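You operate a simulated robot arm through the tools that you are given. There is no shell and no other tool. Be economical: measure what you need, move in short steps, check, and stop when the job is done.

Carry out the task below with a simulated two-armed robot. There is one attempt and no reset: what you move stays moved.

JOB
Clear the green block off the rail and clamp the carriage at the width ticket's mark.
Fine: the block goes on the edge of the grey stand; leave the other rolls and controls as they are. Set down upright: green block.

It is judged by the outcome, as a careful person would: the job done as asked, and still so three seconds after it is handed in. It fails if anything else is knocked over, pushed out of place, dropped, spilled or broken.

ROBOT AND FRAMES
Two 6-joint arms with fingered hands on one trunk that stands fixed in place. Base frame: the origin is at the foot of the trunk, x ahead of it, y to its left, z up. Lengths are in mm, angles in degrees, forces in N, time in s.
The left shoulder is at [20, 157, 829], the right one opposite. With the tool pointing down near the work surface each hand reaches from about 380 to 600 mm from the base axis, measured 20 degrees to its own side. Payload 4.1 kg a hand.
The TCP of each hand is the grasp point between the finger pads, 33 mm short of the fingertips. In the tool frame z runs along the fingers and y along their closing line. Largest opening 112 mm; the body of the gripper starts 39 mm behind the TCP. The gripper is a hand of 4 fingers: y runs from the thumb to the fingers, the wrist lies at [-16, -118, -200] in the tool frame, and closing takes about 1.5 s.
Orientation is that of the tool frame in the base frame, as a unit quaternion [w, x, y, z]. With the fingers straight down and the wrist toward the robot, the tool's x, y and z point along [0, 1, 0], [1, 0, 0] and [0, 0, -1] of the base frame.

CONTROLS
- The arms move only by the tool send_rows. It takes "left_plan", "right_plan" or both (then of equal length, played together; a hand with none holds still); each is a list of rows, each a list of 7 numbers: the shift along the base's x, y, z in units of 30 mm (1.0 is 30 mm), then the turn, a rotation vector about the base's x, y, z in units of 4 degrees (1.0 is 4 degrees), then the opening, from 0 (shut) to 1 (fully open). In form: [[dx, dy, dz, ax, ay, az, fingers], ...]. A call has 1 to 20 rows; each row shifts and turns the commanded pose from where the row before left it. A call with a number of a shift or a turn outside -1 to 1 is refused whole. A row lasts 0.2 s, in which the tool goes at most 50 mm and 8.6 degrees; a call with a longer step from one row to the next is refused whole, and so is a gripper value outside its range. Where a pose cannot be reached the arm comes as near as it can. A force on the tool above 90 N (or 10 N above the force at the start of the call, whichever is more), or a blocked arm, ends the call early, and 0.2 s more pass. The fingers move at their own pace (about 72 mm/s each) and stop on an object; they squeeze with about 25 N. The grip force told is the motor's: it shows also when the fingers shut on nothing. Time passes only in rows, and 0.2 s behind the last, so rows that do not move let the fingers close. The reply holds the time, the measured pose of the TCP, the force on the tool along the base axes, the opening and the grip force, in the units named above and with some noise, with the torque about the TCP (base axes, N m) and any sound that the robot's microphone picked up.
- Cameras (640 x 400 px; columns grow to the right, rows downward): "scene" is now at [46.9, 38.4, 1456.3]; the picture's right is [0.45, -0.89, 0.00], its down [-0.57, -0.29, -0.77] and it looks along [0.68, 0.35, -0.64] (base axes); focal length 261 px, centre (320, 200). "left" rides on the left gripper at [-66, -89, -130] in its tool frame; the picture's right is [-0.79, -0.29, 0.54], its down [0.55, -0.71, 0.44] and it looks along [0.26, 0.64, 0.72] (tool axes); focal length 247 px, centre (320, 200). "right" rides on the right gripper at [66, -89, -130] in its tool frame; the picture's right is [-0.79, 0.29, -0.54], its down [-0.55, -0.71, 0.44] and it looks along [-0.26, 0.64, 0.72] (tool axes); focal length 247 px, centre (320, 200). There is no depth. A picture from a camera that has moved, and an enlarged one, comes with that camera's place and axes in the base frame and with its lens.
- capture(camera): a new picture of that camera. The clock stands still meanwhile.
- set_grasp(shape, hand): the hand has 4 fingers and takes this shape, open, in about a second: jaw (thumb against the fingers, like two jaws); tri (thumb and two fingers); tip (a fingertip pinch); poke (one finger out to press); point (the index stretched); flat (the hand flat); cup (the hand cupped); fist (a fist). The gripper value then closes the fingers along that shape, each until it touches; the sizes above hold for jaw. It gives what a move gives, with no picture.
- pan_tilt(pan, tilt): turns the head with the scene camera to pan (to the left, within 86 degrees either way) and tilt (down, from -29 to 69), counted from straight ahead of the robot. It gives what a move gives.
- enlarge(camera, box): a new picture of the part [left, top, right, bottom] of that camera's present view, enlarged. The clock stands still meanwhile.
- finish_job(): hands the job in; it is judged then, once.

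Go step by step. Nothing tells you positions but the pictures and the camera data: compare them with the known pose of the tool, close in by small moves and look again before you grip or let go. The budget is 120 turns and 86 pictures, counting those below and the enlarged ones. Unless the task says otherwise, let go and move clear before handing in, and close with one line.

The tools are called after "Emit:" as name(argument=value, ...) on one line, values as JSON. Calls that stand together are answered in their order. send_rows: Moves the arms, as the interface text tells. Its arguments: {"type":"object","properties":{"left_plan":{"type":"array","items":{"type":"array","items":{"type":"number"}}},"right_plan":{"type":"array","items":{"type":"array","items":{"type":"number"}}}},"required":[]} The other tools are called the same way: set_grasp (shape, hand) gives the hand a shape; pan_tilt (pan, tilt) turns the head that bears the scene camera; capture (camera) takes a picture; enlarge (camera, box) takes an enlarged picture of a part of a camera's view; finish_job () hands the job in.

At the start:

```text
t: 0.0
left_tool_pos: [556.8, 326.0, 1106.7]
left_ee_rot: [0.0, 0.674, 0.738, 0.001]
left_force: [-0.4, 0.6, -1.6]
left_moment: [-0.01, 0.01, -0.02]
left_opening: 111.8
left_finger_force: 0.0
left_shape: jaw
right_tool_pos: [496.8, -142.0, 1151.3]
right_ee_rot: [0.0, 0.674, 0.738, 0.0]
right_force: [0.1, 0.5, 0.7]
right_moment: [0.01, 0.02, 0.01]
right_opening: 111.8
right_finger_force: 0.1
right_shape: jaw
head pan, tilt: [27.0, 39.8]
```

scene: 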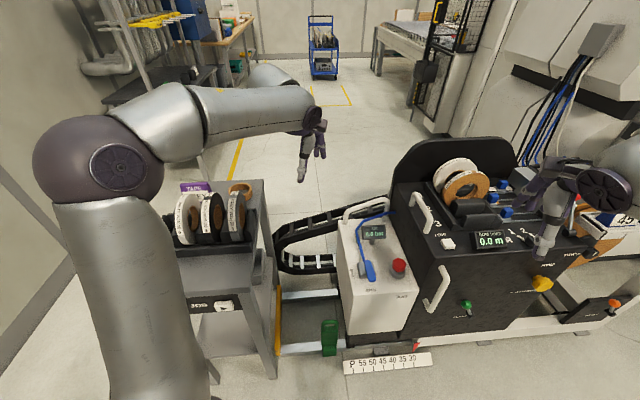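
right: 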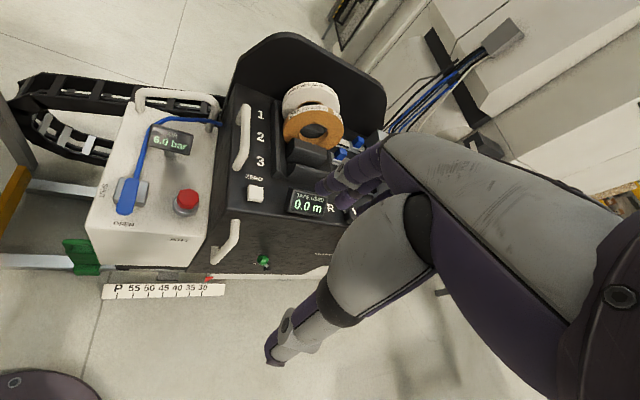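
left: 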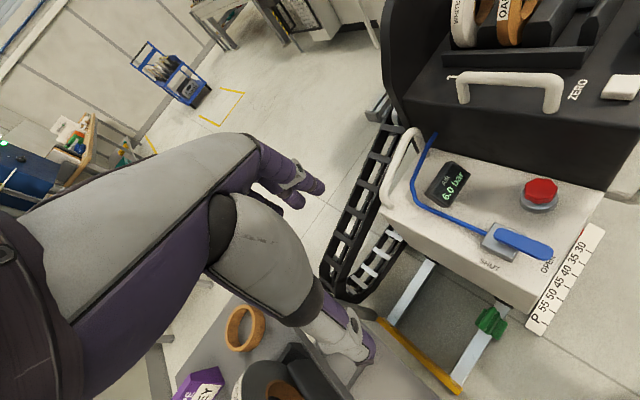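

I see a white carriage on a rail with a blue clamp lever (SHUT/OPEN), a scale with ticks (P 55 50 45 40 35 30), a green block on the near rail, and a grey stand on the left with rolls. I'll look closer to find the ticket and read the scale.

Emit:
enlarge(camera="scene", box=[260, 180, 460, 390])

Emit:
enlarge(camera="scene", box=[150, 170, 310, 340])

Emit:
enlarge(camera="scene", box=[430, 150, 640, 340])

```text
1.90 times, centred on (360, 285) of scene
camera zoom: at [46.9, 38.4, 1456.3], right [0.45, -0.89, 0.0], down [-0.57, -0.29, -0.77], along [0.68, 0.35, -0.64], focal length 497 px, centre (244, 38)
```

zoom: 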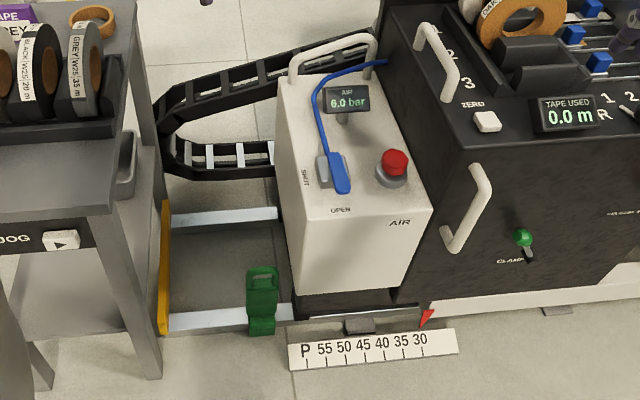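

```text
2.35 times, centred on (230, 255) of scene
camera zoom: at [46.9, 38.4, 1456.3], right [0.45, -0.89, 0.0], down [-0.57, -0.29, -0.77], along [0.68, 0.35, -0.64], focal length 614 px, centre (532, 71)
```

zoom: 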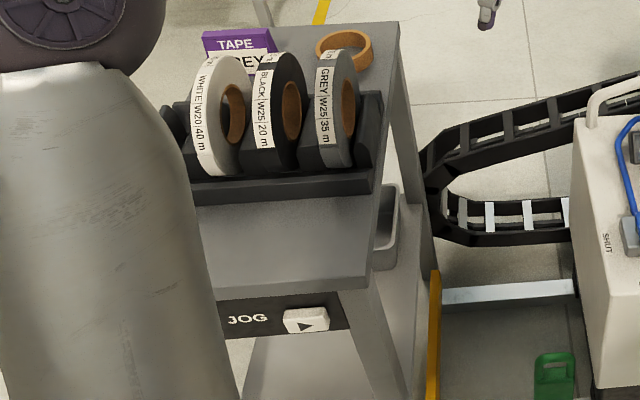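

```text
2.11 times, centred on (535, 245) of scene
camera zoom: at [46.9, 38.4, 1456.3], right [0.45, -0.89, 0.0], down [-0.57, -0.29, -0.77], along [0.68, 0.35, -0.64], focal length 549 px, centre (-133, 105)
```

zoom: 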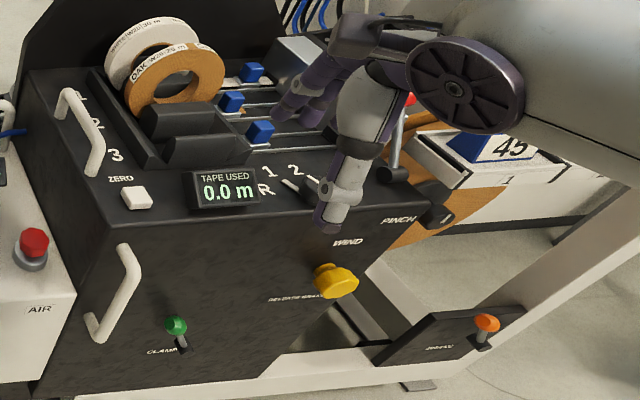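

There is a big "45" paper on a box to the right, a green CLAMP knob, and a red pointer near 30 on the scale. I'll look right for the ticket.

Emit:
pan_tilt(pan=-15, tilt=40)

Emit:
capture(camera="scene")

```text
t: 1.1
left_tool_pos: [554.7, 325.4, 1105.9]
left_ee_rot: [0.0, 0.674, 0.739, 0.0]
left_force: [-0.2, -0.7, -0.4]
left_moment: [0.01, -0.01, 0.04]
left_opening: 111.7
left_finger_force: 0.1
left_shape: jaw
right_tool_pos: [496.2, -142.1, 1150.9]
right_ee_rot: [0.0, 0.674, 0.738, 0.001]
right_force: [0.6, 0.2, 0.5]
right_moment: [0.03, -0.01, 0.01]
right_opening: 111.5
right_finger_force: 0.1
right_shape: jaw
head pan, tilt: [-15.0, 40.0]
```

```text
79 pictures are left
```

scene: 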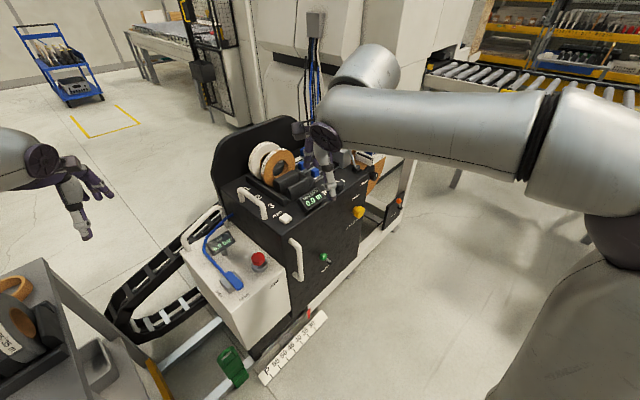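

I need an unobstructed view of the box with the "45". I'll shift the right arm aside (up/back) and look.

Emit:
send_rows(right_plan=[[-0.7, -0.7, 0, 0, 0, 0, 1], [-0.7, -0.7, 0, 0, 0, 0, 1], [-0.7, -0.7, 0, 0, 0, 0, 1], [-0.7, -0.7, 0, 0, 0, 0, 1], [-0.7, -0.7, 0, 0, 0, 0, 1]])

Emit:
capture(camera="scene")

```text
t: 2.3
left_tool_pos: [555.6, 325.9, 1106.2]
left_ee_rot: [0.0, 0.674, 0.739, 0.0]
left_force: [0.3, -0.4, -0.2]
left_moment: [-0.04, 0.03, -0.03]
left_opening: 111.5
left_finger_force: 0.0
left_shape: jaw
right_tool_pos: [389.7, -248.2, 1151.1]
right_ee_rot: [0.001, 0.675, 0.738, 0.0]
right_force: [-0.2, 0.2, 0.4]
right_moment: [-0.03, 0.0, 0.02]
right_opening: 111.6
right_finger_force: 0.1
right_shape: jaw
head pan, tilt: [-15.0, 40.0]
```

```text
78 pictures are left
```

scene: 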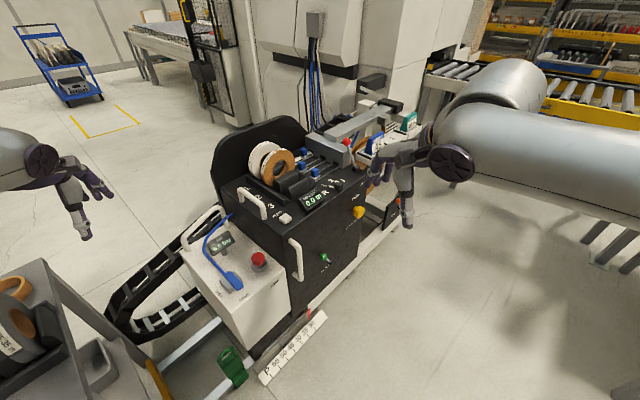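

Emit:
enlarge(camera="scene", box=[290, 70, 450, 230])

Emit:
enlarge(camera="scene", box=[210, 220, 360, 390])

```text
2.50 times, centred on (370, 150) of scene
camera zoom: at [53.5, -22.0, 1455.9], right [-0.26, -0.97, 0.0], down [-0.62, 0.17, -0.77], along [0.74, -0.2, -0.64], focal length 652 px, centre (195, 325)
```

zoom: 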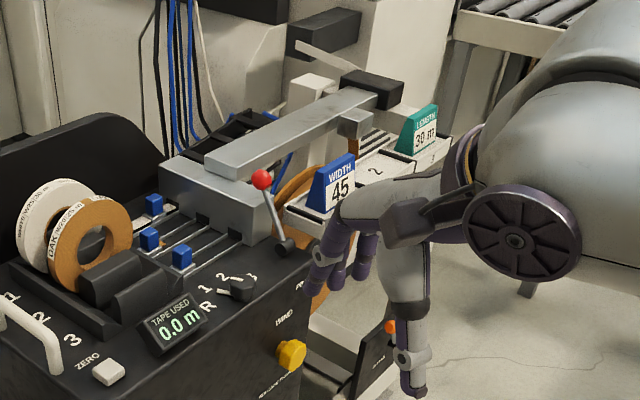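

```text
2.35 times, centred on (285, 305) of scene
camera zoom: at [53.5, -22.0, 1455.9], right [-0.26, -0.97, 0.0], down [-0.62, 0.17, -0.77], along [0.74, -0.2, -0.64], focal length 614 px, centre (402, -47)
```

zoom: 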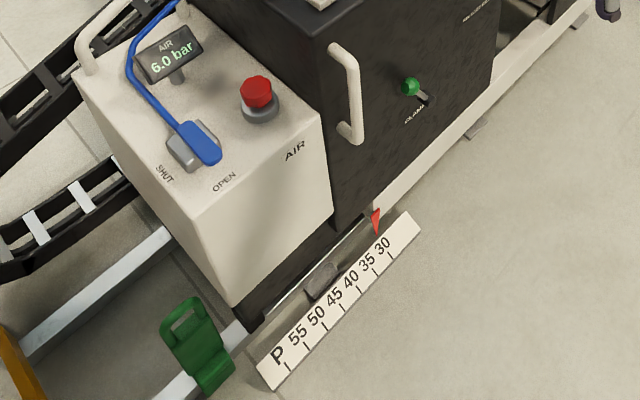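

The width ticket reads 45, and the pointer is at about 30, so the carriage must move about 150 mm to the left. I estimate the block at (550, 247, 135), the front handle at (637, -99, 703) and the clamp knob at (709, -215, 574). I'll turn the head back and lower the left arm above the block to look.

Emit:
pan_tilt(pan=22, tilt=48)

Emit:
send_rows(left_plan=[[0, -0.16, -1, 0, 0, 0, 1], [0, -0.16, -1, 0, 0, 0, 1], [0, -0.16, -1, 0, 0, 0, 1], [0, -0.16, -1, 0, 0, 0, 1], [0, -0.16, -1, 0, 0, 0, 1], [0, -0.16, -1, 0, 0, 0, 1], [0, -0.16, -1, 0, 0, 0, 1], [0, -0.16, -1, 0, 0, 0, 1], [0, -0.16, -1, 0, 0, 0, 1], [0, -0.16, -1, 0, 0, 0, 1], [0, -0.16, -1, 0, 0, 0, 1], [0, -0.16, -1, 0, 0, 0, 1], [0, -0.16, -1, 0, 0, 0, 1], [0, -0.16, -1, 0, 0, 0, 1], [0, -0.16, -1, 0, 0, 0, 1], [0, -0.16, -1, 0, 0, 0, 1]])

Emit:
capture(camera="scene")

Emit:
capture(camera="left")

```text
t: 3.3
left_tool_pos: [555.6, 325.2, 1106.5]
left_ee_rot: [0.0, 0.674, 0.739, 0.0]
left_force: [-0.6, 0.1, -0.7]
left_moment: [-0.02, -0.04, 0.0]
left_opening: 111.9
left_finger_force: 0.0
left_shape: jaw
right_tool_pos: [389.0, -248.1, 1151.1]
right_ee_rot: [0.0, 0.675, 0.738, 0.0]
right_force: [-0.5, -0.1, -0.3]
right_moment: [0.03, 0.01, 0.01]
right_opening: 111.7
right_finger_force: 0.1
right_shape: jaw
head pan, tilt: [22.0, 48.0]
```

```text
t: 6.7
left_tool_pos: [581.7, 230.7, 650.4]
left_ee_rot: [0.0, 0.671, 0.741, 0.01]
left_force: [-28.9, 3.9, 71.7]
left_moment: [-0.53, -3.89, -0.01]
left_opening: 110.6
left_finger_force: 0.1
left_shape: jaw
left hand out of reach, approached as far as the arm can: row 14, 15, 16
right_tool_pos: [385.9, -247.8, 1151.2]
right_ee_rot: [0.001, 0.675, 0.738, 0.0]
right_force: [0.7, 0.4, 0.7]
right_moment: [0.01, 0.0, -0.01]
right_opening: 111.8
right_finger_force: 0.0
right_shape: jaw
head pan, tilt: [22.0, 48.0]
```

```text
75 pictures are left
```

scene: 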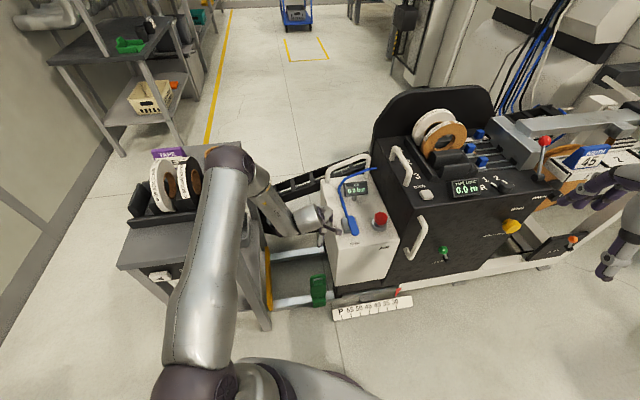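

```text
74 pictures are left
camera left: at [497.4, 155.9, 778.0], right [-0.2, -0.81, -0.55], down [-0.76, 0.49, -0.44], along [0.62, 0.33, -0.71], focal length 247 px, centre (320, 200)
```

left: 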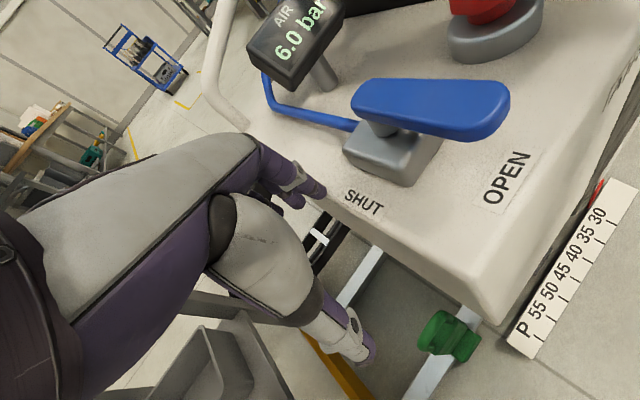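

The left hand has met something (about 72 N upward) near z 650, likely the air box. I back up at once and look.

Emit:
send_rows(left_plan=[[0, 0, 1, 0, 0, 0, 1], [0, 0, 1, 0, 0, 0, 1], [0, 0, 1, 0, 0, 0, 1], [0, 0, 1, 0, 0, 0, 1]])

Emit:
capture(camera="scene")

Emit:
capture(camera="left")

Emit:
capture(camera="right")

```text
t: 7.7
left_tool_pos: [576.6, 226.5, 761.6]
left_ee_rot: [-0.001, 0.675, 0.738, -0.001]
left_force: [0.6, -0.5, -0.1]
left_moment: [-0.01, 0.0, 0.02]
left_opening: 111.8
left_finger_force: 0.0
left_shape: jaw
right_tool_pos: [389.2, -247.7, 1151.8]
right_ee_rot: [0.0, 0.674, 0.739, 0.0]
right_force: [-0.1, -0.2, -0.1]
right_moment: [0.01, 0.02, -0.01]
right_opening: 111.9
right_finger_force: 0.1
right_shape: jaw
head pan, tilt: [22.0, 48.0]
```

```text
73 pictures are left
```

scene: 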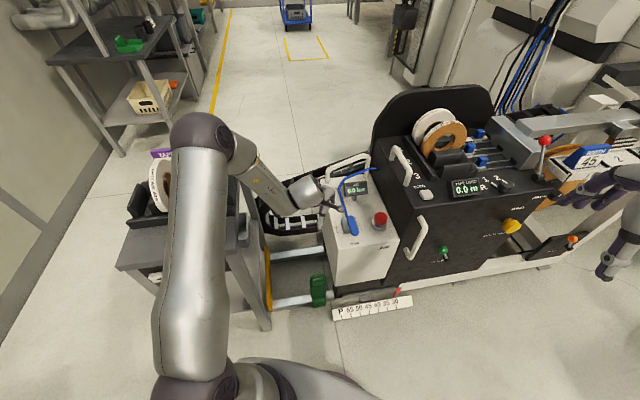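

```text
72 pictures are left
camera left: at [493.9, 154.7, 891.6], right [-0.22, -0.82, -0.54], down [-0.76, 0.49, -0.43], along [0.62, 0.31, -0.72], focal length 247 px, centre (320, 200)
```

left: 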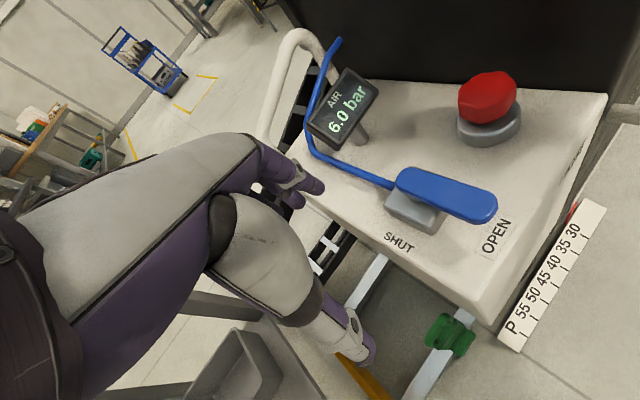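

```text
71 pictures are left
camera right: at [293.5, -190.5, 1281.2], right [0.36, -0.76, 0.54], down [-0.66, -0.61, -0.44], along [0.66, -0.2, -0.72], focal length 247 px, centre (320, 200)
```

right: 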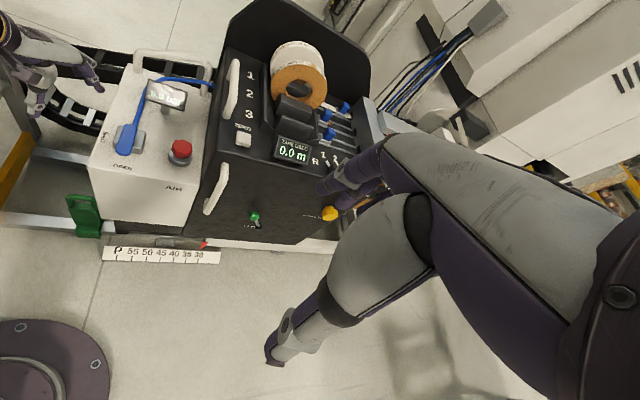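

The fingertips touched the air box's top edge (I get its top at z≈618); the pointer hasn't shifted. I'll move the left hand toward the robot and away from the box, yaw it 22° to square it with the rail, and lower it to view the block.

Emit:
send_rows(left_plan=[[-0.6, 0.3, 0, 0, 0, 0.9, 1], [-0.6, 0.3, 0, 0, 0, 0.9, 1], [-0.6, 0.3, 0, 0, 0, 0.9, 1], [-0.6, 0.3, 0, 0, 0, 0.9, 1], [-0.6, 0.3, 0, 0, 0, 0.9, 1], [-0.6, 0.3, 0, 0, 0, 0.9, 1], [0, 0, -1, 0, 0, 0, 1], [0, 0, -1, 0, 0, 0, 1], [0, 0, -1, 0, 0, 0, 1], [0, 0, -1, 0, 0, 0, 1], [0, 0, -1, 0, 0, 0, 1], [0, 0, -1, 0, 0, 0, 1], [0, 0, -1, 0, 0, 0, 1], [0, 0, -1, 0, 0, 0, 1]])

Emit:
capture(camera="left")

Emit:
capture(camera="scene")

```text
t: 10.7
left_tool_pos: [478.5, 271.1, 524.4]
left_ee_rot: [-0.003, 0.522, 0.853, 0.0]
left_force: [-0.4, 0.2, -0.3]
left_moment: [0.02, 0.01, -0.01]
left_opening: 112.1
left_finger_force: 0.0
left_shape: jaw
left hand out of reach, approached as far as the arm can: row 13, 14
right_tool_pos: [389.4, -248.1, 1151.8]
right_ee_rot: [0.0, 0.674, 0.738, 0.001]
right_force: [0.7, -0.1, -0.2]
right_moment: [0.01, -0.04, 0.0]
right_opening: 111.6
right_finger_force: 0.1
right_shape: jaw
head pan, tilt: [22.0, 48.0]
```

```text
70 pictures are left
camera left: at [429.6, 172.5, 655.5], right [0.1, -0.83, -0.54], down [-0.89, 0.17, -0.43], along [0.45, 0.53, -0.72], focal length 247 px, centre (320, 200)
```

left: 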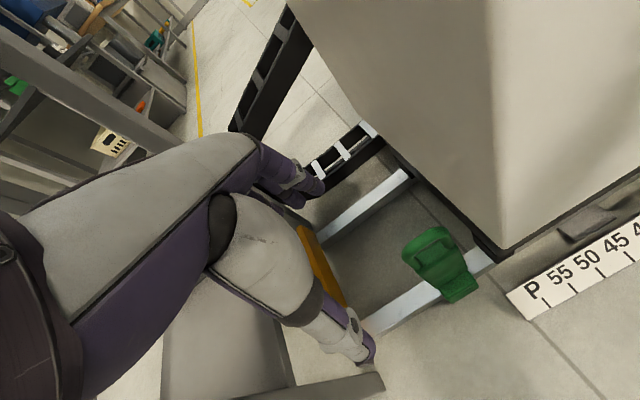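

```text
69 pictures are left
```

scene: 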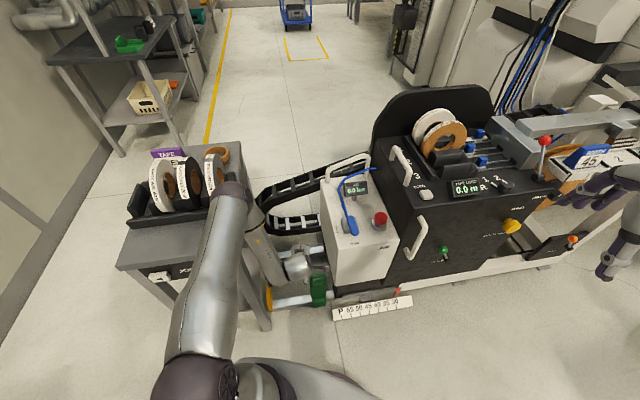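

Good view of the block on the near rail. I'll zoom in to see its shape and grip.

Emit:
enlarge(camera="left", box=[370, 200, 510, 320])

Emit:
enlarge(camera="scene", box=[250, 225, 410, 325])

```text
3.33 times, centred on (440, 260) of left
camera zoom: at [429.6, 172.5, 655.5], right [0.1, -0.83, -0.54], down [-0.89, 0.17, -0.43], along [0.45, 0.53, -0.72], focal length 823 px, centre (-80, 0)
```

zoom: 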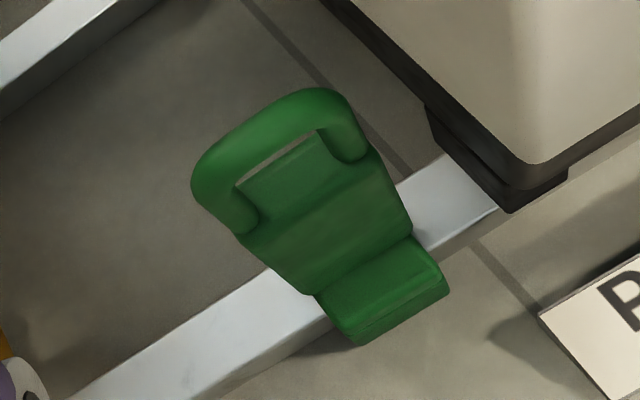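

```text
4.00 times, centred on (330, 275) of scene
camera zoom: at [43.9, 29.2, 1444.5], right [0.37, -0.93, 0.0], down [-0.69, -0.28, -0.67], along [0.62, 0.25, -0.74], focal length 1043 px, centre (280, -100)
```

zoom: 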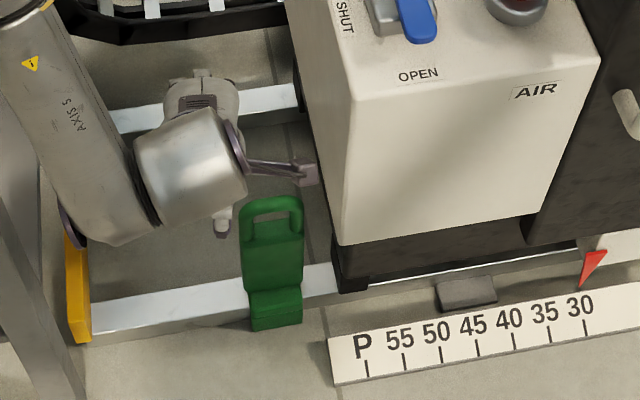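

The block is an L-shaped stop about 75 mm wide with a loop handle on top; I place the bar at about (555, 243, 300), running along the rail. I'll bring the left hand above it, staying to the left of the air box.

Emit:
send_rows(left_plan=[[0.55, -0.1, -0.2, 0, 0, 0, 1], [0.55, -0.1, -0.2, 0, 0, 0, 1], [0.55, -0.15, -0.5, 0, 0, 0, 1], [0.45, -0.15, -0.5, 0, 0, 0, 1], [0, -0.15, -0.5, 0, 0, 0, 1], [0, 0, -0.5, 0, 0, 0, 1]])

Emit:
capture(camera="left")

Emit:
enlarge(camera="scene", box=[250, 225, 410, 325])

```text
t: 12.1
left_tool_pos: [542.8, 250.8, 454.2]
left_ee_rot: [0.0, 0.524, 0.852, 0.0]
left_force: [1.1, -0.2, -1.2]
left_moment: [0.02, 0.03, 0.02]
left_opening: 111.7
left_finger_force: 0.0
left_shape: jaw
right_tool_pos: [388.9, -247.3, 1150.9]
right_ee_rot: [0.0, 0.675, 0.738, 0.0]
right_force: [-0.3, 0.4, -0.7]
right_moment: [0.02, -0.01, -0.02]
right_opening: 111.9
right_finger_force: 0.2
right_shape: jaw
head pan, tilt: [22.0, 48.0]
```

```text
66 pictures are left
camera left: at [491.8, 153.7, 584.9], right [0.1, -0.84, -0.54], down [-0.88, 0.17, -0.44], along [0.46, 0.52, -0.72], focal length 247 px, centre (320, 200)
```

left: 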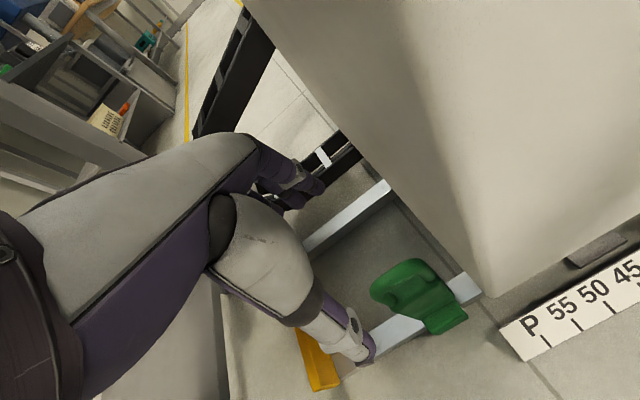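

```text
4.00 times, centred on (330, 275) of scene
camera zoom: at [44.0, 29.2, 1444.5], right [0.37, -0.93, 0.0], down [-0.69, -0.28, -0.67], along [0.62, 0.25, -0.74], focal length 1043 px, centre (280, -100)
```

zoom: 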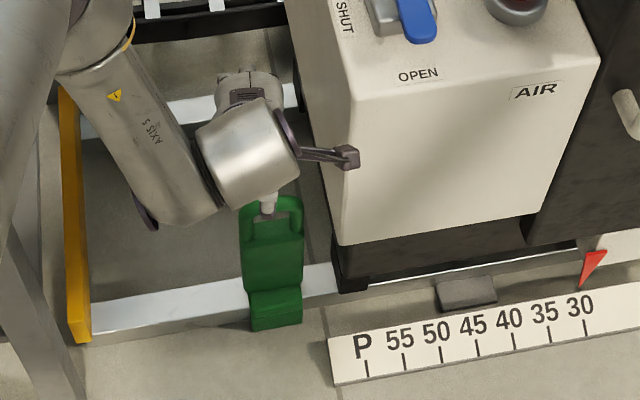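

Block bar comes out at about (555, 241, 303) from two left views. I'll lower to just above it and check alignment.

Emit:
send_rows(left_plan=[[0.17, -0.1, -0.8, 0, 0, 0, 1], [0.17, -0.1, -0.8, 0, 0, 0, 1], [0, 0, -0.8, 0, 0, 0, 1], [0, 0, -0.6, 0, 0, 0, 1]])

Emit:
capture(camera="left")

Emit:
enlarge(camera="scene", box=[270, 240, 370, 320])

```text
t: 13.1
left_tool_pos: [551.3, 245.0, 362.0]
left_ee_rot: [0.0, 0.524, 0.852, -0.001]
left_force: [0.0, 0.0, -1.0]
left_moment: [-0.03, 0.02, 0.0]
left_opening: 112.0
left_finger_force: 0.1
left_shape: jaw
right_tool_pos: [388.8, -247.8, 1152.2]
right_ee_rot: [0.0, 0.674, 0.739, 0.001]
right_force: [0.2, -0.2, -0.7]
right_moment: [0.02, 0.04, 0.03]
right_opening: 111.5
right_finger_force: 0.1
right_shape: jaw
head pan, tilt: [22.0, 48.0]
```

```text
64 pictures are left
camera left: at [501.2, 147.4, 493.0], right [0.1, -0.84, -0.54], down [-0.88, 0.17, -0.44], along [0.46, 0.52, -0.72], focal length 247 px, centre (320, 200)
```

left: 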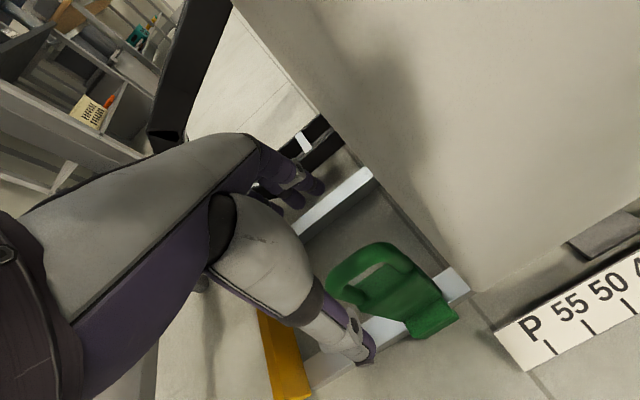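

```text
5.00 times, centred on (320, 280) of scene
camera zoom: at [44.0, 29.2, 1444.5], right [0.37, -0.93, 0.0], down [-0.69, -0.28, -0.67], along [0.62, 0.25, -0.74], focal length 1304 px, centre (320, -200)
```

zoom: 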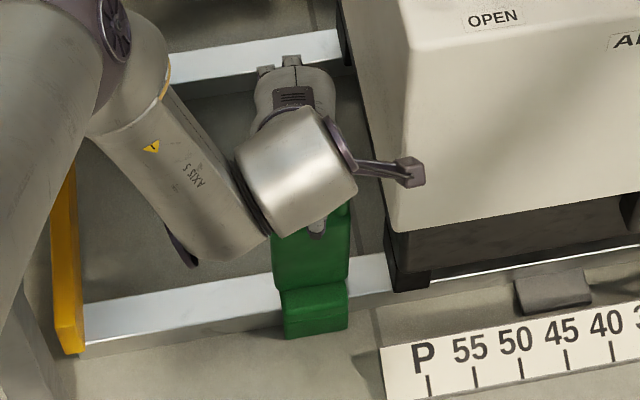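

Relative to the hand, the bar is about 13 mm to the right of the TCP and aligned in depth. I'll shift 8 mm and descend to straddle it.

Emit:
send_rows(left_plan=[[0.12, -0.23, -0.5, 0, 0, 0, 1], [0, 0, -0.5, 0, 0, 0, 1], [0, 0, -0.5, 0, 0, 0, 1], [0, 0, -0.5, 0, 0, 0, 1], [0, 0, 0, 0, 0, 0, 1]])

Emit:
capture(camera="left")

```text
t: 14.3
left_tool_pos: [554.4, 240.2, 303.1]
left_ee_rot: [0.001, 0.524, 0.852, 0.0]
left_force: [0.8, -1.1, -0.6]
left_moment: [0.02, 0.05, 0.0]
left_opening: 111.9
left_finger_force: 0.0
left_shape: jaw
right_tool_pos: [388.6, -247.5, 1152.3]
right_ee_rot: [0.0, 0.675, 0.738, 0.0]
right_force: [0.6, -0.2, -0.7]
right_moment: [0.01, -0.02, 0.02]
right_opening: 111.6
right_finger_force: 0.0
right_shape: jaw
head pan, tilt: [22.0, 48.0]
```

```text
62 pictures are left
camera left: at [503.4, 141.8, 433.8], right [0.1, -0.84, -0.54], down [-0.88, 0.17, -0.44], along [0.46, 0.52, -0.72], focal length 247 px, centre (320, 200)
```

left: 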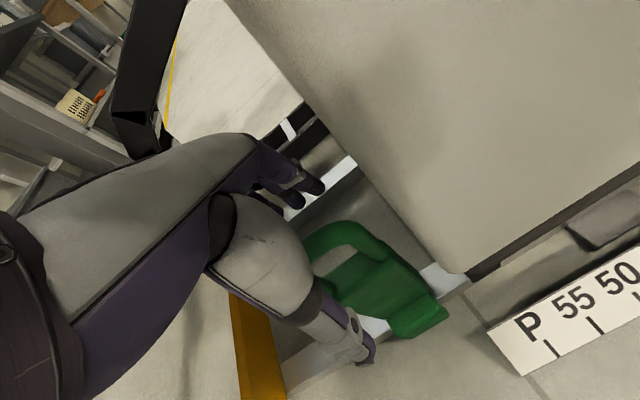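

I need to fix the bar's height relative to the fingers before closing; zooming in.

Emit:
enlarge(camera="left", box=[260, 180, 460, 370])

Emit:
enlarge(camera="scene", box=[280, 240, 360, 320])

Emit:
enlarge(camera="right", box=[0, 80, 160, 260])

```text
2.11 times, centred on (360, 275) of left
camera zoom: at [503.4, 141.8, 433.8], right [0.1, -0.84, -0.54], down [-0.88, 0.17, -0.44], along [0.46, 0.52, -0.72], focal length 520 px, centre (236, 42)
```

zoom: 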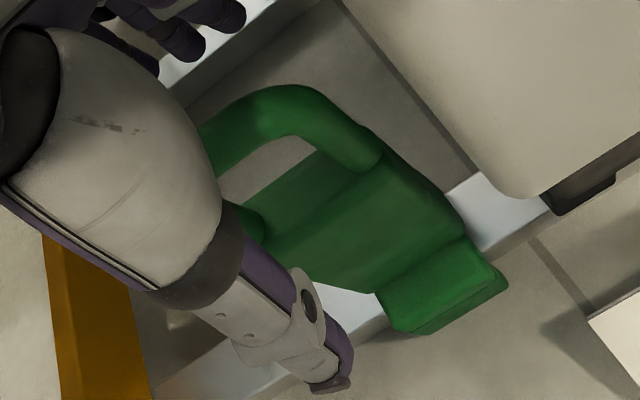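

```text
5.00 times, centred on (320, 280) of scene
camera zoom: at [44.1, 29.2, 1444.5], right [0.37, -0.93, 0.0], down [-0.69, -0.28, -0.67], along [0.62, 0.25, -0.74], focal length 1304 px, centre (320, -200)
```

zoom: 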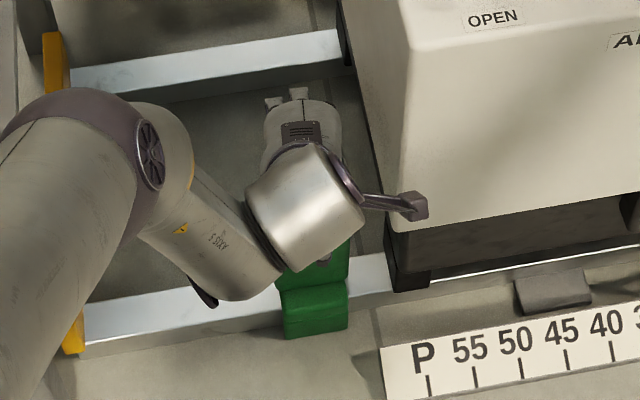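

```text
2.22 times, centred on (80, 170) of right
camera zoom: at [293.3, -190.6, 1281.2], right [0.36, -0.76, 0.54], down [-0.66, -0.61, -0.44], along [0.66, -0.2, -0.72], focal length 549 px, centre (853, 267)
```

zoom: 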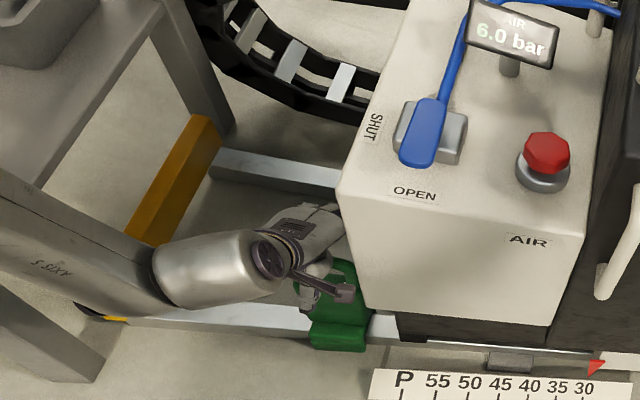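

The bar seems to be around z 280–300, so I'll descend 20 mm more, watching force, then look again.

Emit:
send_rows(left_plan=[[0, 0, -0.25, 0, 0, 0, 1], [0, 0, -0.25, 0, 0, 0, 1], [0, 0, -0.2, 0, 0, 0, 1], [0, 0, 0, 0, 0, 0, 1]])

Emit:
enlarge(camera="left", box=[200, 120, 480, 370])

```text
t: 15.3
left_tool_pos: [550.6, 240.6, 291.3]
left_ee_rot: [0.001, 0.525, 0.851, 0.0]
left_force: [1.0, -0.4, 0.1]
left_moment: [-0.01, -0.02, 0.01]
left_opening: 112.0
left_finger_force: 0.0
left_shape: jaw
left hand out of reach, approached as far as the arm can: row 2, 3
right_tool_pos: [389.5, -247.2, 1152.2]
right_ee_rot: [0.0, 0.674, 0.739, 0.0]
right_force: [-0.5, 0.0, 0.2]
right_moment: [0.02, 0.02, 0.0]
right_opening: 111.9
right_finger_force: 0.0
right_shape: jaw
head pan, tilt: [22.0, 48.0]
```

```text
1.60 times, centred on (340, 245) of left
camera zoom: at [499.5, 143.1, 421.9], right [0.1, -0.84, -0.54], down [-0.88, 0.17, -0.44], along [0.46, 0.52, -0.72], focal length 395 px, centre (288, 128)
```

zoom: 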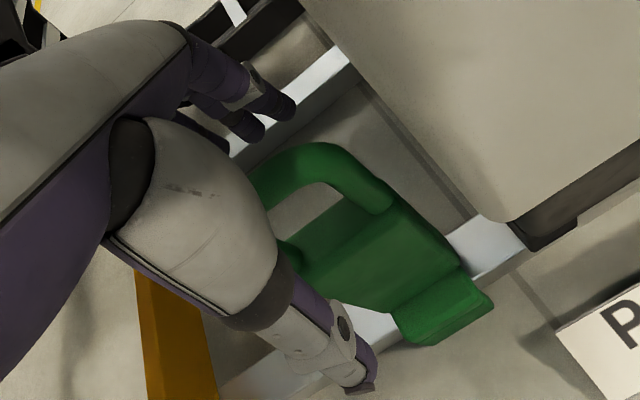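

By the hand-camera geometry, the bar now lies right at the TCP (within ~5 mm in height and depth, centred). I'll close on it.

Emit:
send_rows(left_plan=[[0, 0, 0, 0, 0, 0, 0.5], [0, 0, 0, 0, 0, 0, 0.2], [0, 0, 0, 0, 0, 0, 0], [0, 0, 0, 0, 0, 0, 0], [0, 0, 0, 0, 0, 0, 0], [0, 0, 0, 0, 0, 0, 0], [0, 0, 0, 0, 0, 0, 0], [0, 0, 0, 0, 0, 0, 0], [0, 0, 0, 0, 0, 0, 0]])

Emit:
enlarge(camera="left", box=[200, 120, 480, 370])

```text
t: 17.3
left_tool_pos: [550.0, 240.4, 291.0]
left_ee_rot: [0.0, 0.523, 0.852, 0.0]
left_force: [0.7, -0.2, 0.1]
left_moment: [0.02, -0.09, 0.0]
left_opening: 1.2
left_finger_force: 25.2
left_shape: jaw
right_tool_pos: [388.9, -247.7, 1150.7]
right_ee_rot: [-0.001, 0.674, 0.739, 0.0]
right_force: [-0.6, -0.5, -0.1]
right_moment: [0.04, 0.01, 0.0]
right_opening: 111.7
right_finger_force: 0.1
right_shape: jaw
head pan, tilt: [22.0, 48.0]
```

```text
1.60 times, centred on (340, 245) of left
camera zoom: at [499.6, 143.1, 421.9], right [0.1, -0.84, -0.54], down [-0.88, 0.17, -0.44], along [0.46, 0.52, -0.72], focal length 395 px, centre (288, 128)
```

zoom: 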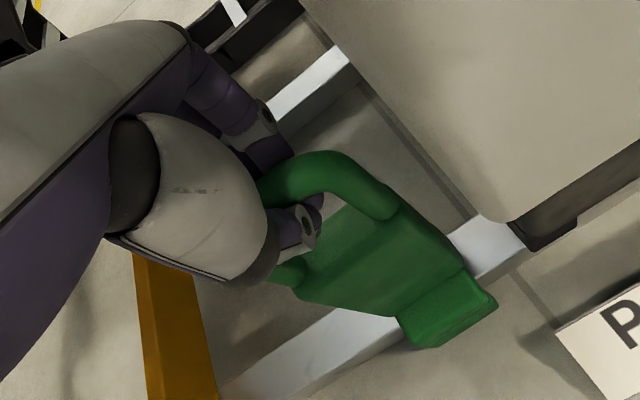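

The fingers shut on nothing: the bar is lower and further than that, and the scene ray agrees with about (577, 252, 243). That's beyond tool-down reach, so I'll open, rise, tilt the fingers forward about 24° and approach again.

Emit:
send_rows(left_plan=[[0, 0, 0, 0, 0, 0, 1], [0, 0, 0, 0, 0, 0, 1], [0, 0, 0, 0, 0, 0, 1], [0, 0, 0, 0, 0, 0, 1], [0, 0, 0.8, 0, 0, 0, 1], [0, 0, 0.8, 0.454, -0.891, 0, 1], [0, 0, 0, 0.454, -0.891, 0, 1], [0, 0, 0, 0.454, -0.891, 0, 1], [0, 0, 0, 0.454, -0.891, 0, 1], [0, 0, 0, 0.454, -0.891, 0, 1], [0, 0, 0, 0.454, -0.891, 0, 1], [0.3, 0.05, -0.2, 0, 0, 0, 1], [0.3, 0.05, -0.2, 0, 0, 0, 1], [0.2, 0.05, -0.2, 0, 0, 0, 1], [0, 0, -0.3, 0, 0, 0, 1]])

Emit:
capture(camera="left")

Emit:
enlarge(camera="scene", box=[270, 240, 370, 320])

```text
t: 19.8
left_tool_pos: [579.0, 211.3, 356.8]
left_ee_rot: [0.089, 0.491, 0.85, 0.17]
left_force: [-17.3, 25.4, -2.5]
left_moment: [-1.39, -1.04, -0.89]
left_opening: 111.2
left_finger_force: 0.0
left_shape: jaw
left hand out of reach, approached as far as the arm can: row 7, 8, 9, 10, 11, 12
right_tool_pos: [388.4, -246.0, 1151.4]
right_ee_rot: [0.0, 0.675, 0.738, -0.001]
right_force: [-0.5, -0.5, -0.2]
right_moment: [0.02, -0.02, -0.04]
right_opening: 111.9
right_finger_force: 0.1
right_shape: jaw
head pan, tilt: [22.0, 48.0]
stopped in row 12 (left hand): the force on the tool passed its limit at 93 N (the readings are from after the stop); the commanded pose is now the measured one
```

```text
56 pictures are left
camera left: at [497.7, 88.6, 442.8], right [0.34, -0.71, -0.62], down [-0.71, 0.24, -0.66], along [0.62, 0.66, -0.42], focal length 247 px, centre (320, 200)
```

left: 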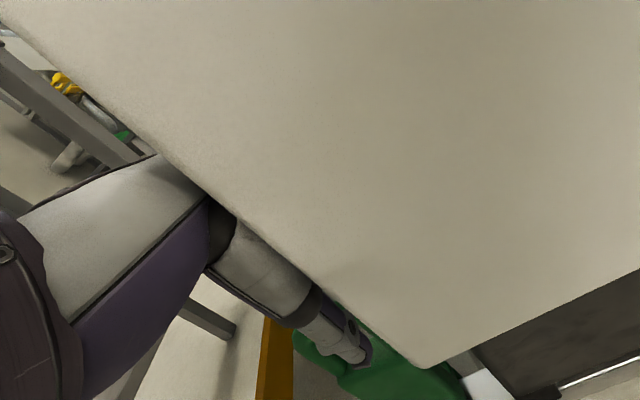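

```text
5.00 times, centred on (320, 280) of scene
camera zoom: at [43.9, 29.8, 1444.5], right [0.37, -0.93, 0.0], down [-0.69, -0.28, -0.67], along [0.62, 0.25, -0.74], focal length 1304 px, centre (320, -200)
```

zoom: 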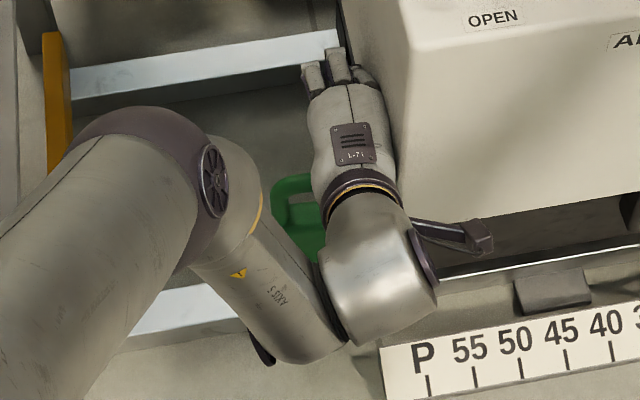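

The tilt drove the arm into a joint limit and the hand slid sideways onto the air box wall. I'll back off left and up while undoing the tilt, then check the carriage wasn't moved.

Emit:
send_rows(left_plan=[[-0.5, 0.7, 0.2, 0, 0, 0, 1], [-0.3, 0.5, 0.8, -0.47, 0.79, -0.12, 1], [0, 0.1, 0.8, -0.47, 0.79, -0.12, 1], [0, 0, 0.8, -0.47, 0.79, -0.12, 1], [0, 0, 0.5, -0.47, 0.79, -0.12, 1], [0, 0, 0, -0.47, 0.79, -0.12, 1], [0, 0, 0, -0.47, 0.79, -0.12, 1]])

Emit:
enlarge(camera="scene", box=[230, 220, 430, 330])

```text
t: 21.4
left_tool_pos: [564.4, 233.5, 454.9]
left_ee_rot: [0.004, 0.527, 0.85, 0.0]
left_force: [0.2, 0.0, 0.7]
left_moment: [0.01, 0.03, -0.02]
left_opening: 111.8
left_finger_force: 0.0
left_shape: jaw
left hand out of reach, approached as far as the arm can: row 1, 2
right_tool_pos: [388.0, -248.1, 1152.0]
right_ee_rot: [0.0, 0.673, 0.739, 0.0]
right_force: [0.4, -0.2, 0.2]
right_moment: [0.0, -0.02, 0.0]
right_opening: 111.8
right_finger_force: 0.0
right_shape: jaw
head pan, tilt: [22.0, 48.0]
```

```text
3.20 times, centred on (330, 275) of scene
camera zoom: at [44.1, 29.2, 1444.5], right [0.37, -0.93, 0.0], down [-0.69, -0.28, -0.67], along [0.62, 0.25, -0.74], focal length 835 px, centre (288, -40)
```

zoom: 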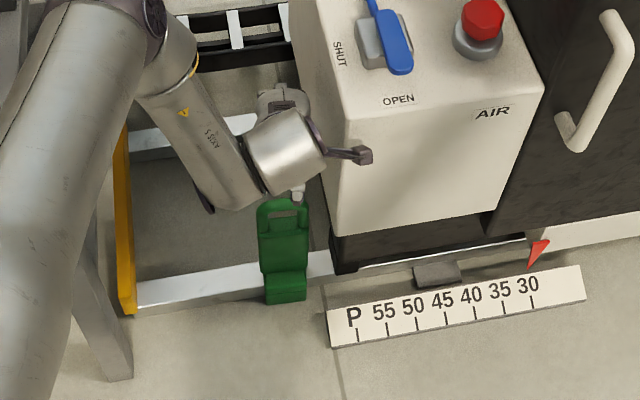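

The carriage is unmoved. The limit looks like a wrist joint that forbids tilting forward at low heights, so I'll try the reverse: a small backward tilt with a smaller yaw, which also keeps the wrist camera away from the box.

Emit:
send_rows(left_plan=[[0, 0.2, 0, 0, 0, -0.85, 1], [0, 0.2, 0, 0, 0, -0.85, 1], [0, 0.2, 0, 0, 0, -0.85, 1], [0, 0, 0, 0, 0, -0.85, 1], [0, 0, 0, 0, 0, -0.85, 1], [0.1, 0, 0, -0.174, 0.985, 0, 1], [0.1, 0, 0, -0.174, 0.985, 0, 1], [0.1, 0, 0, -0.174, 0.985, 0, 1], [0, 0, -0.9, 0, 0, 0, 1], [0, 0, -0.9, 0, 0, 0, 1], [0, 0, -0.9, 0, 0, 0, 1], [0, 0, -0.9, 0, 0, 0, 1], [0, 0, 0, 0, 0, 0, 1]])

Emit:
capture(camera="left")

Emit:
enlarge(camera="scene", box=[230, 220, 430, 330])

```text
t: 22.7
left_tool_pos: [598.3, 236.7, 460.8]
left_ee_rot: [-0.013, 0.625, 0.78, 0.0]
left_force: [-50.8, 23.7, 24.3]
left_moment: [0.98, -3.44, 0.72]
left_opening: 111.2
left_finger_force: 0.0
left_shape: jaw
left hand out of reach, approached as far as the arm can: row 3, 4, 5
right_tool_pos: [388.3, -246.3, 1151.2]
right_ee_rot: [0.001, 0.674, 0.739, 0.0]
right_force: [0.0, -0.2, 0.6]
right_moment: [0.0, 0.04, 0.0]
right_opening: 111.4
right_finger_force: 0.1
right_shape: jaw
head pan, tilt: [22.0, 48.0]
stopped in row 6 (left hand): the force on the tool passed its limit at 99 N (the readings are from after the stop); the commanded pose is now the measured one
```

```text
53 pictures are left
camera left: at [526.9, 152.8, 592.4], right [-0.12, -0.83, -0.55], down [-0.82, 0.39, -0.41], along [0.56, 0.4, -0.73], focal length 247 px, centre (320, 200)
```

left: 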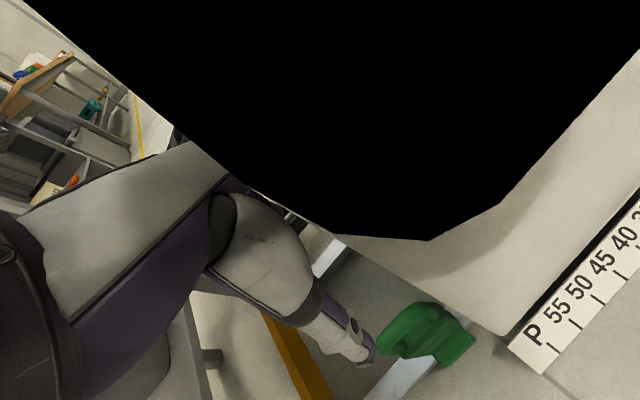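

```text
3.20 times, centred on (330, 275) of scene
camera zoom: at [42.6, 29.6, 1444.5], right [0.38, -0.93, 0.0], down [-0.69, -0.28, -0.67], along [0.62, 0.25, -0.74], focal length 835 px, centre (288, -40)
```

zoom: 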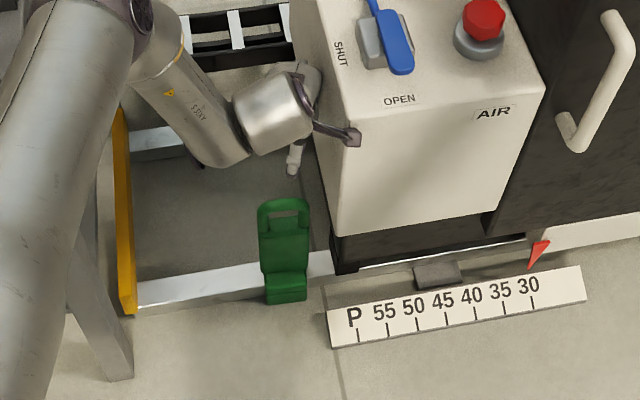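

Smaller yaw is the wrong way: the arm drifted into the box again. I'll withdraw toward the robot first, then yaw back to 30°.

Emit:
send_rows(left_plan=[[-0.7, 0.3, 0, 0, 0, 0.5, 1], [-0.7, 0.3, 0, 0, 0, 0.9, 1], [-0.3, 0.1, 0, 0, 0, 0.9, 1], [0, 0, 0, 0, 0, 0.9, 1], [0, 0, 0, 0, 0, 0.9, 1], [0, 0, 0, 0, 0, 0.4, 1]])

```text
t: 24.1
left_tool_pos: [549.4, 252.9, 463.0]
left_ee_rot: [-0.011, 0.5, 0.866, -0.001]
left_force: [-0.5, 0.7, 0.9]
left_moment: [0.02, 0.0, -0.02]
left_opening: 112.0
left_finger_force: 0.0
left_shape: jaw
right_tool_pos: [389.0, -247.2, 1150.5]
right_ee_rot: [0.0, 0.674, 0.738, 0.001]
right_force: [-0.9, 0.9, 0.2]
right_moment: [-0.02, -0.02, 0.01]
right_opening: 111.4
right_finger_force: 0.0
right_shape: jaw
head pan, tilt: [22.0, 48.0]
```

Emit:
send_rows(left_plan=[[0.42, 0.21, 0, 0, 0, 0, 1], [0.42, 0.21, 0, 0, 0, 0, 1], [0, 0, -0.8, 0, 0, 0, 1], [0, 0, -0.8, 0, 0, 0, 1], [0, 0, -0.8, 0, 0, 0, 1], [0, 0, -0.8, 0, 0, 0, 1], [0, 0, 0, 0, 0, 0, 1]])

Emit:
capture(camera="left")

```text
t: 24.8
left_tool_pos: [564.8, 257.3, 453.9]
left_ee_rot: [-0.017, 0.513, 0.858, -0.009]
left_force: [-10.7, 1.0, 2.7]
left_moment: [-0.4, -1.46, -1.16]
left_opening: 112.0
left_finger_force: 0.1
left_shape: jaw
right_tool_pos: [387.8, -246.7, 1152.6]
right_ee_rot: [0.001, 0.675, 0.738, 0.0]
right_force: [-1.2, -0.8, 0.6]
right_moment: [0.01, -0.03, 0.0]
right_opening: 111.4
right_finger_force: 0.0
right_shape: jaw
head pan, tilt: [22.0, 48.0]
stopped in row 3 (left hand): the force on the tool passed its limit at 151 N (the readings are from after the stop); the commanded pose is now the measured one
```

```text
51 pictures are left
camera left: at [523.0, 158.4, 585.6], right [0.1, -0.83, -0.55], down [-0.9, 0.15, -0.4], along [0.42, 0.53, -0.74], focal length 247 px, centre (320, 200)
```

left: 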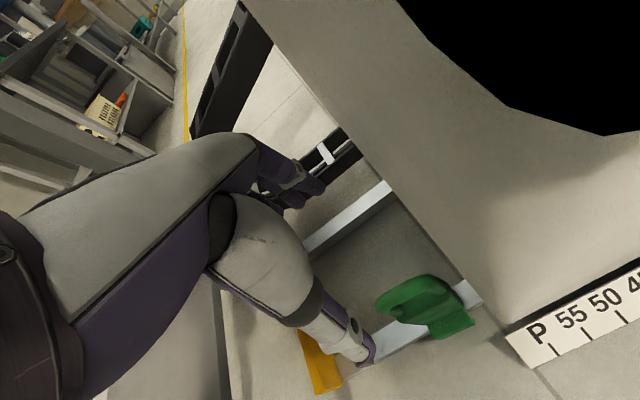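

Now it's clear: the wrist camera bracket (66 mm to the right of the hand) hits the box front, because the block sits deep beside the box. I'll grip nearer the left end of the bar with yaw ≈20°, keeping the camera left of the box wall.

Emit:
send_rows(left_plan=[[-0.6, 0.2, 0, 0, 0, 0, 1], [-0.5, 0.4, 0, 0, 0, -0.7, 1], [0, 0.4, 0, 0, 0, -0.7, 1], [0.2, 0, 0, 0, 0, -0.7, 1], [0.3, 0, -0.3, 0, 0, 0, 1], [0.3, 0, -0.6, 0, 0, 0, 1], [0, 0, -0.8, 0, 0, 0, 1], [0, 0, -0.8, 0, 0, 0, 1], [0, 0, -0.8, 0, 0, 0, 1], [0, 0, 0, 0, 0, 0, 1]])

Emit:
capture(camera="left")

```text
t: 27.0
left_tool_pos: [565.4, 281.0, 354.8]
left_ee_rot: [-0.021, 0.573, 0.82, -0.008]
left_force: [-0.1, -1.1, -0.4]
left_moment: [0.02, 0.03, -0.01]
left_opening: 111.9
left_finger_force: 0.1
left_shape: jaw
left hand out of reach, approached as far as the arm can: row 4
right_tool_pos: [389.4, -247.0, 1150.2]
right_ee_rot: [0.001, 0.674, 0.739, 0.0]
right_force: [0.2, 0.0, 1.0]
right_moment: [-0.01, -0.05, 0.02]
right_opening: 111.7
right_finger_force: 0.0
right_shape: jaw
head pan, tilt: [22.0, 48.0]
```

```text
50 pictures are left
camera left: at [509.7, 189.9, 487.2], right [-0.02, -0.84, -0.55], down [-0.87, 0.28, -0.4], along [0.48, 0.47, -0.74], focal length 247 px, centre (320, 200)
```

left: 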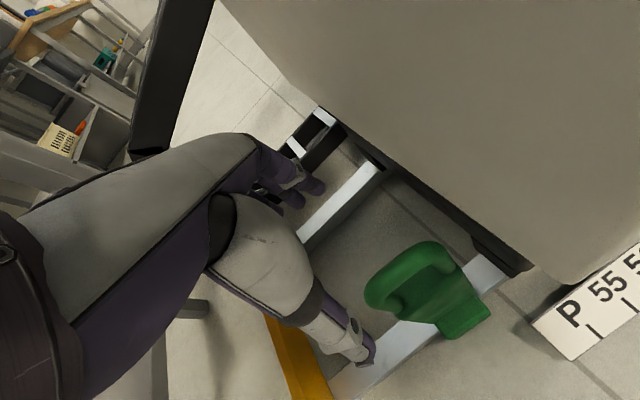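

Reach is fine here: at (565, 281, 355) with the camera clear of the box. The bar is about 40 mm to my right; I'll shift right 18 mm and go down to z≈300.

Emit:
send_rows(left_plan=[[0.27, -0.53, 0, 0, 0, 0, 1], [0, 0, -0.6, 0, 0, 0, 1], [0, 0, -0.6, 0, 0, 0, 1], [0, 0, -0.6, 0, 0, 0, 1], [0, 0, 0, 0, 0, 0, 1]])

Emit:
capture(camera="left")

```text
t: 28.2
left_tool_pos: [573.4, 267.8, 301.7]
left_ee_rot: [-0.017, 0.573, 0.819, -0.007]
left_force: [-0.3, -0.4, -0.1]
left_moment: [-0.01, -0.04, -0.01]
left_opening: 112.1
left_finger_force: 0.1
left_shape: jaw
right_tool_pos: [388.6, -247.7, 1152.9]
right_ee_rot: [0.0, 0.674, 0.738, 0.0]
right_force: [-0.3, 0.1, 0.1]
right_moment: [0.02, 0.01, 0.0]
right_opening: 111.9
right_finger_force: 0.0
right_shape: jaw
head pan, tilt: [22.0, 48.0]
```

```text
49 pictures are left
camera left: at [516.2, 175.6, 434.2], right [-0.02, -0.84, -0.55], down [-0.87, 0.28, -0.4], along [0.49, 0.47, -0.74], focal length 247 px, centre (320, 200)
```

left: 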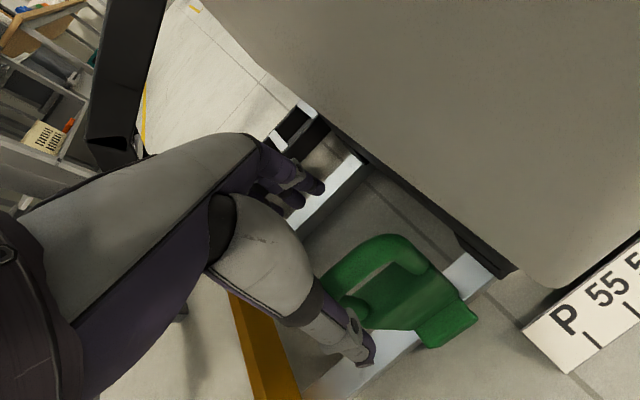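

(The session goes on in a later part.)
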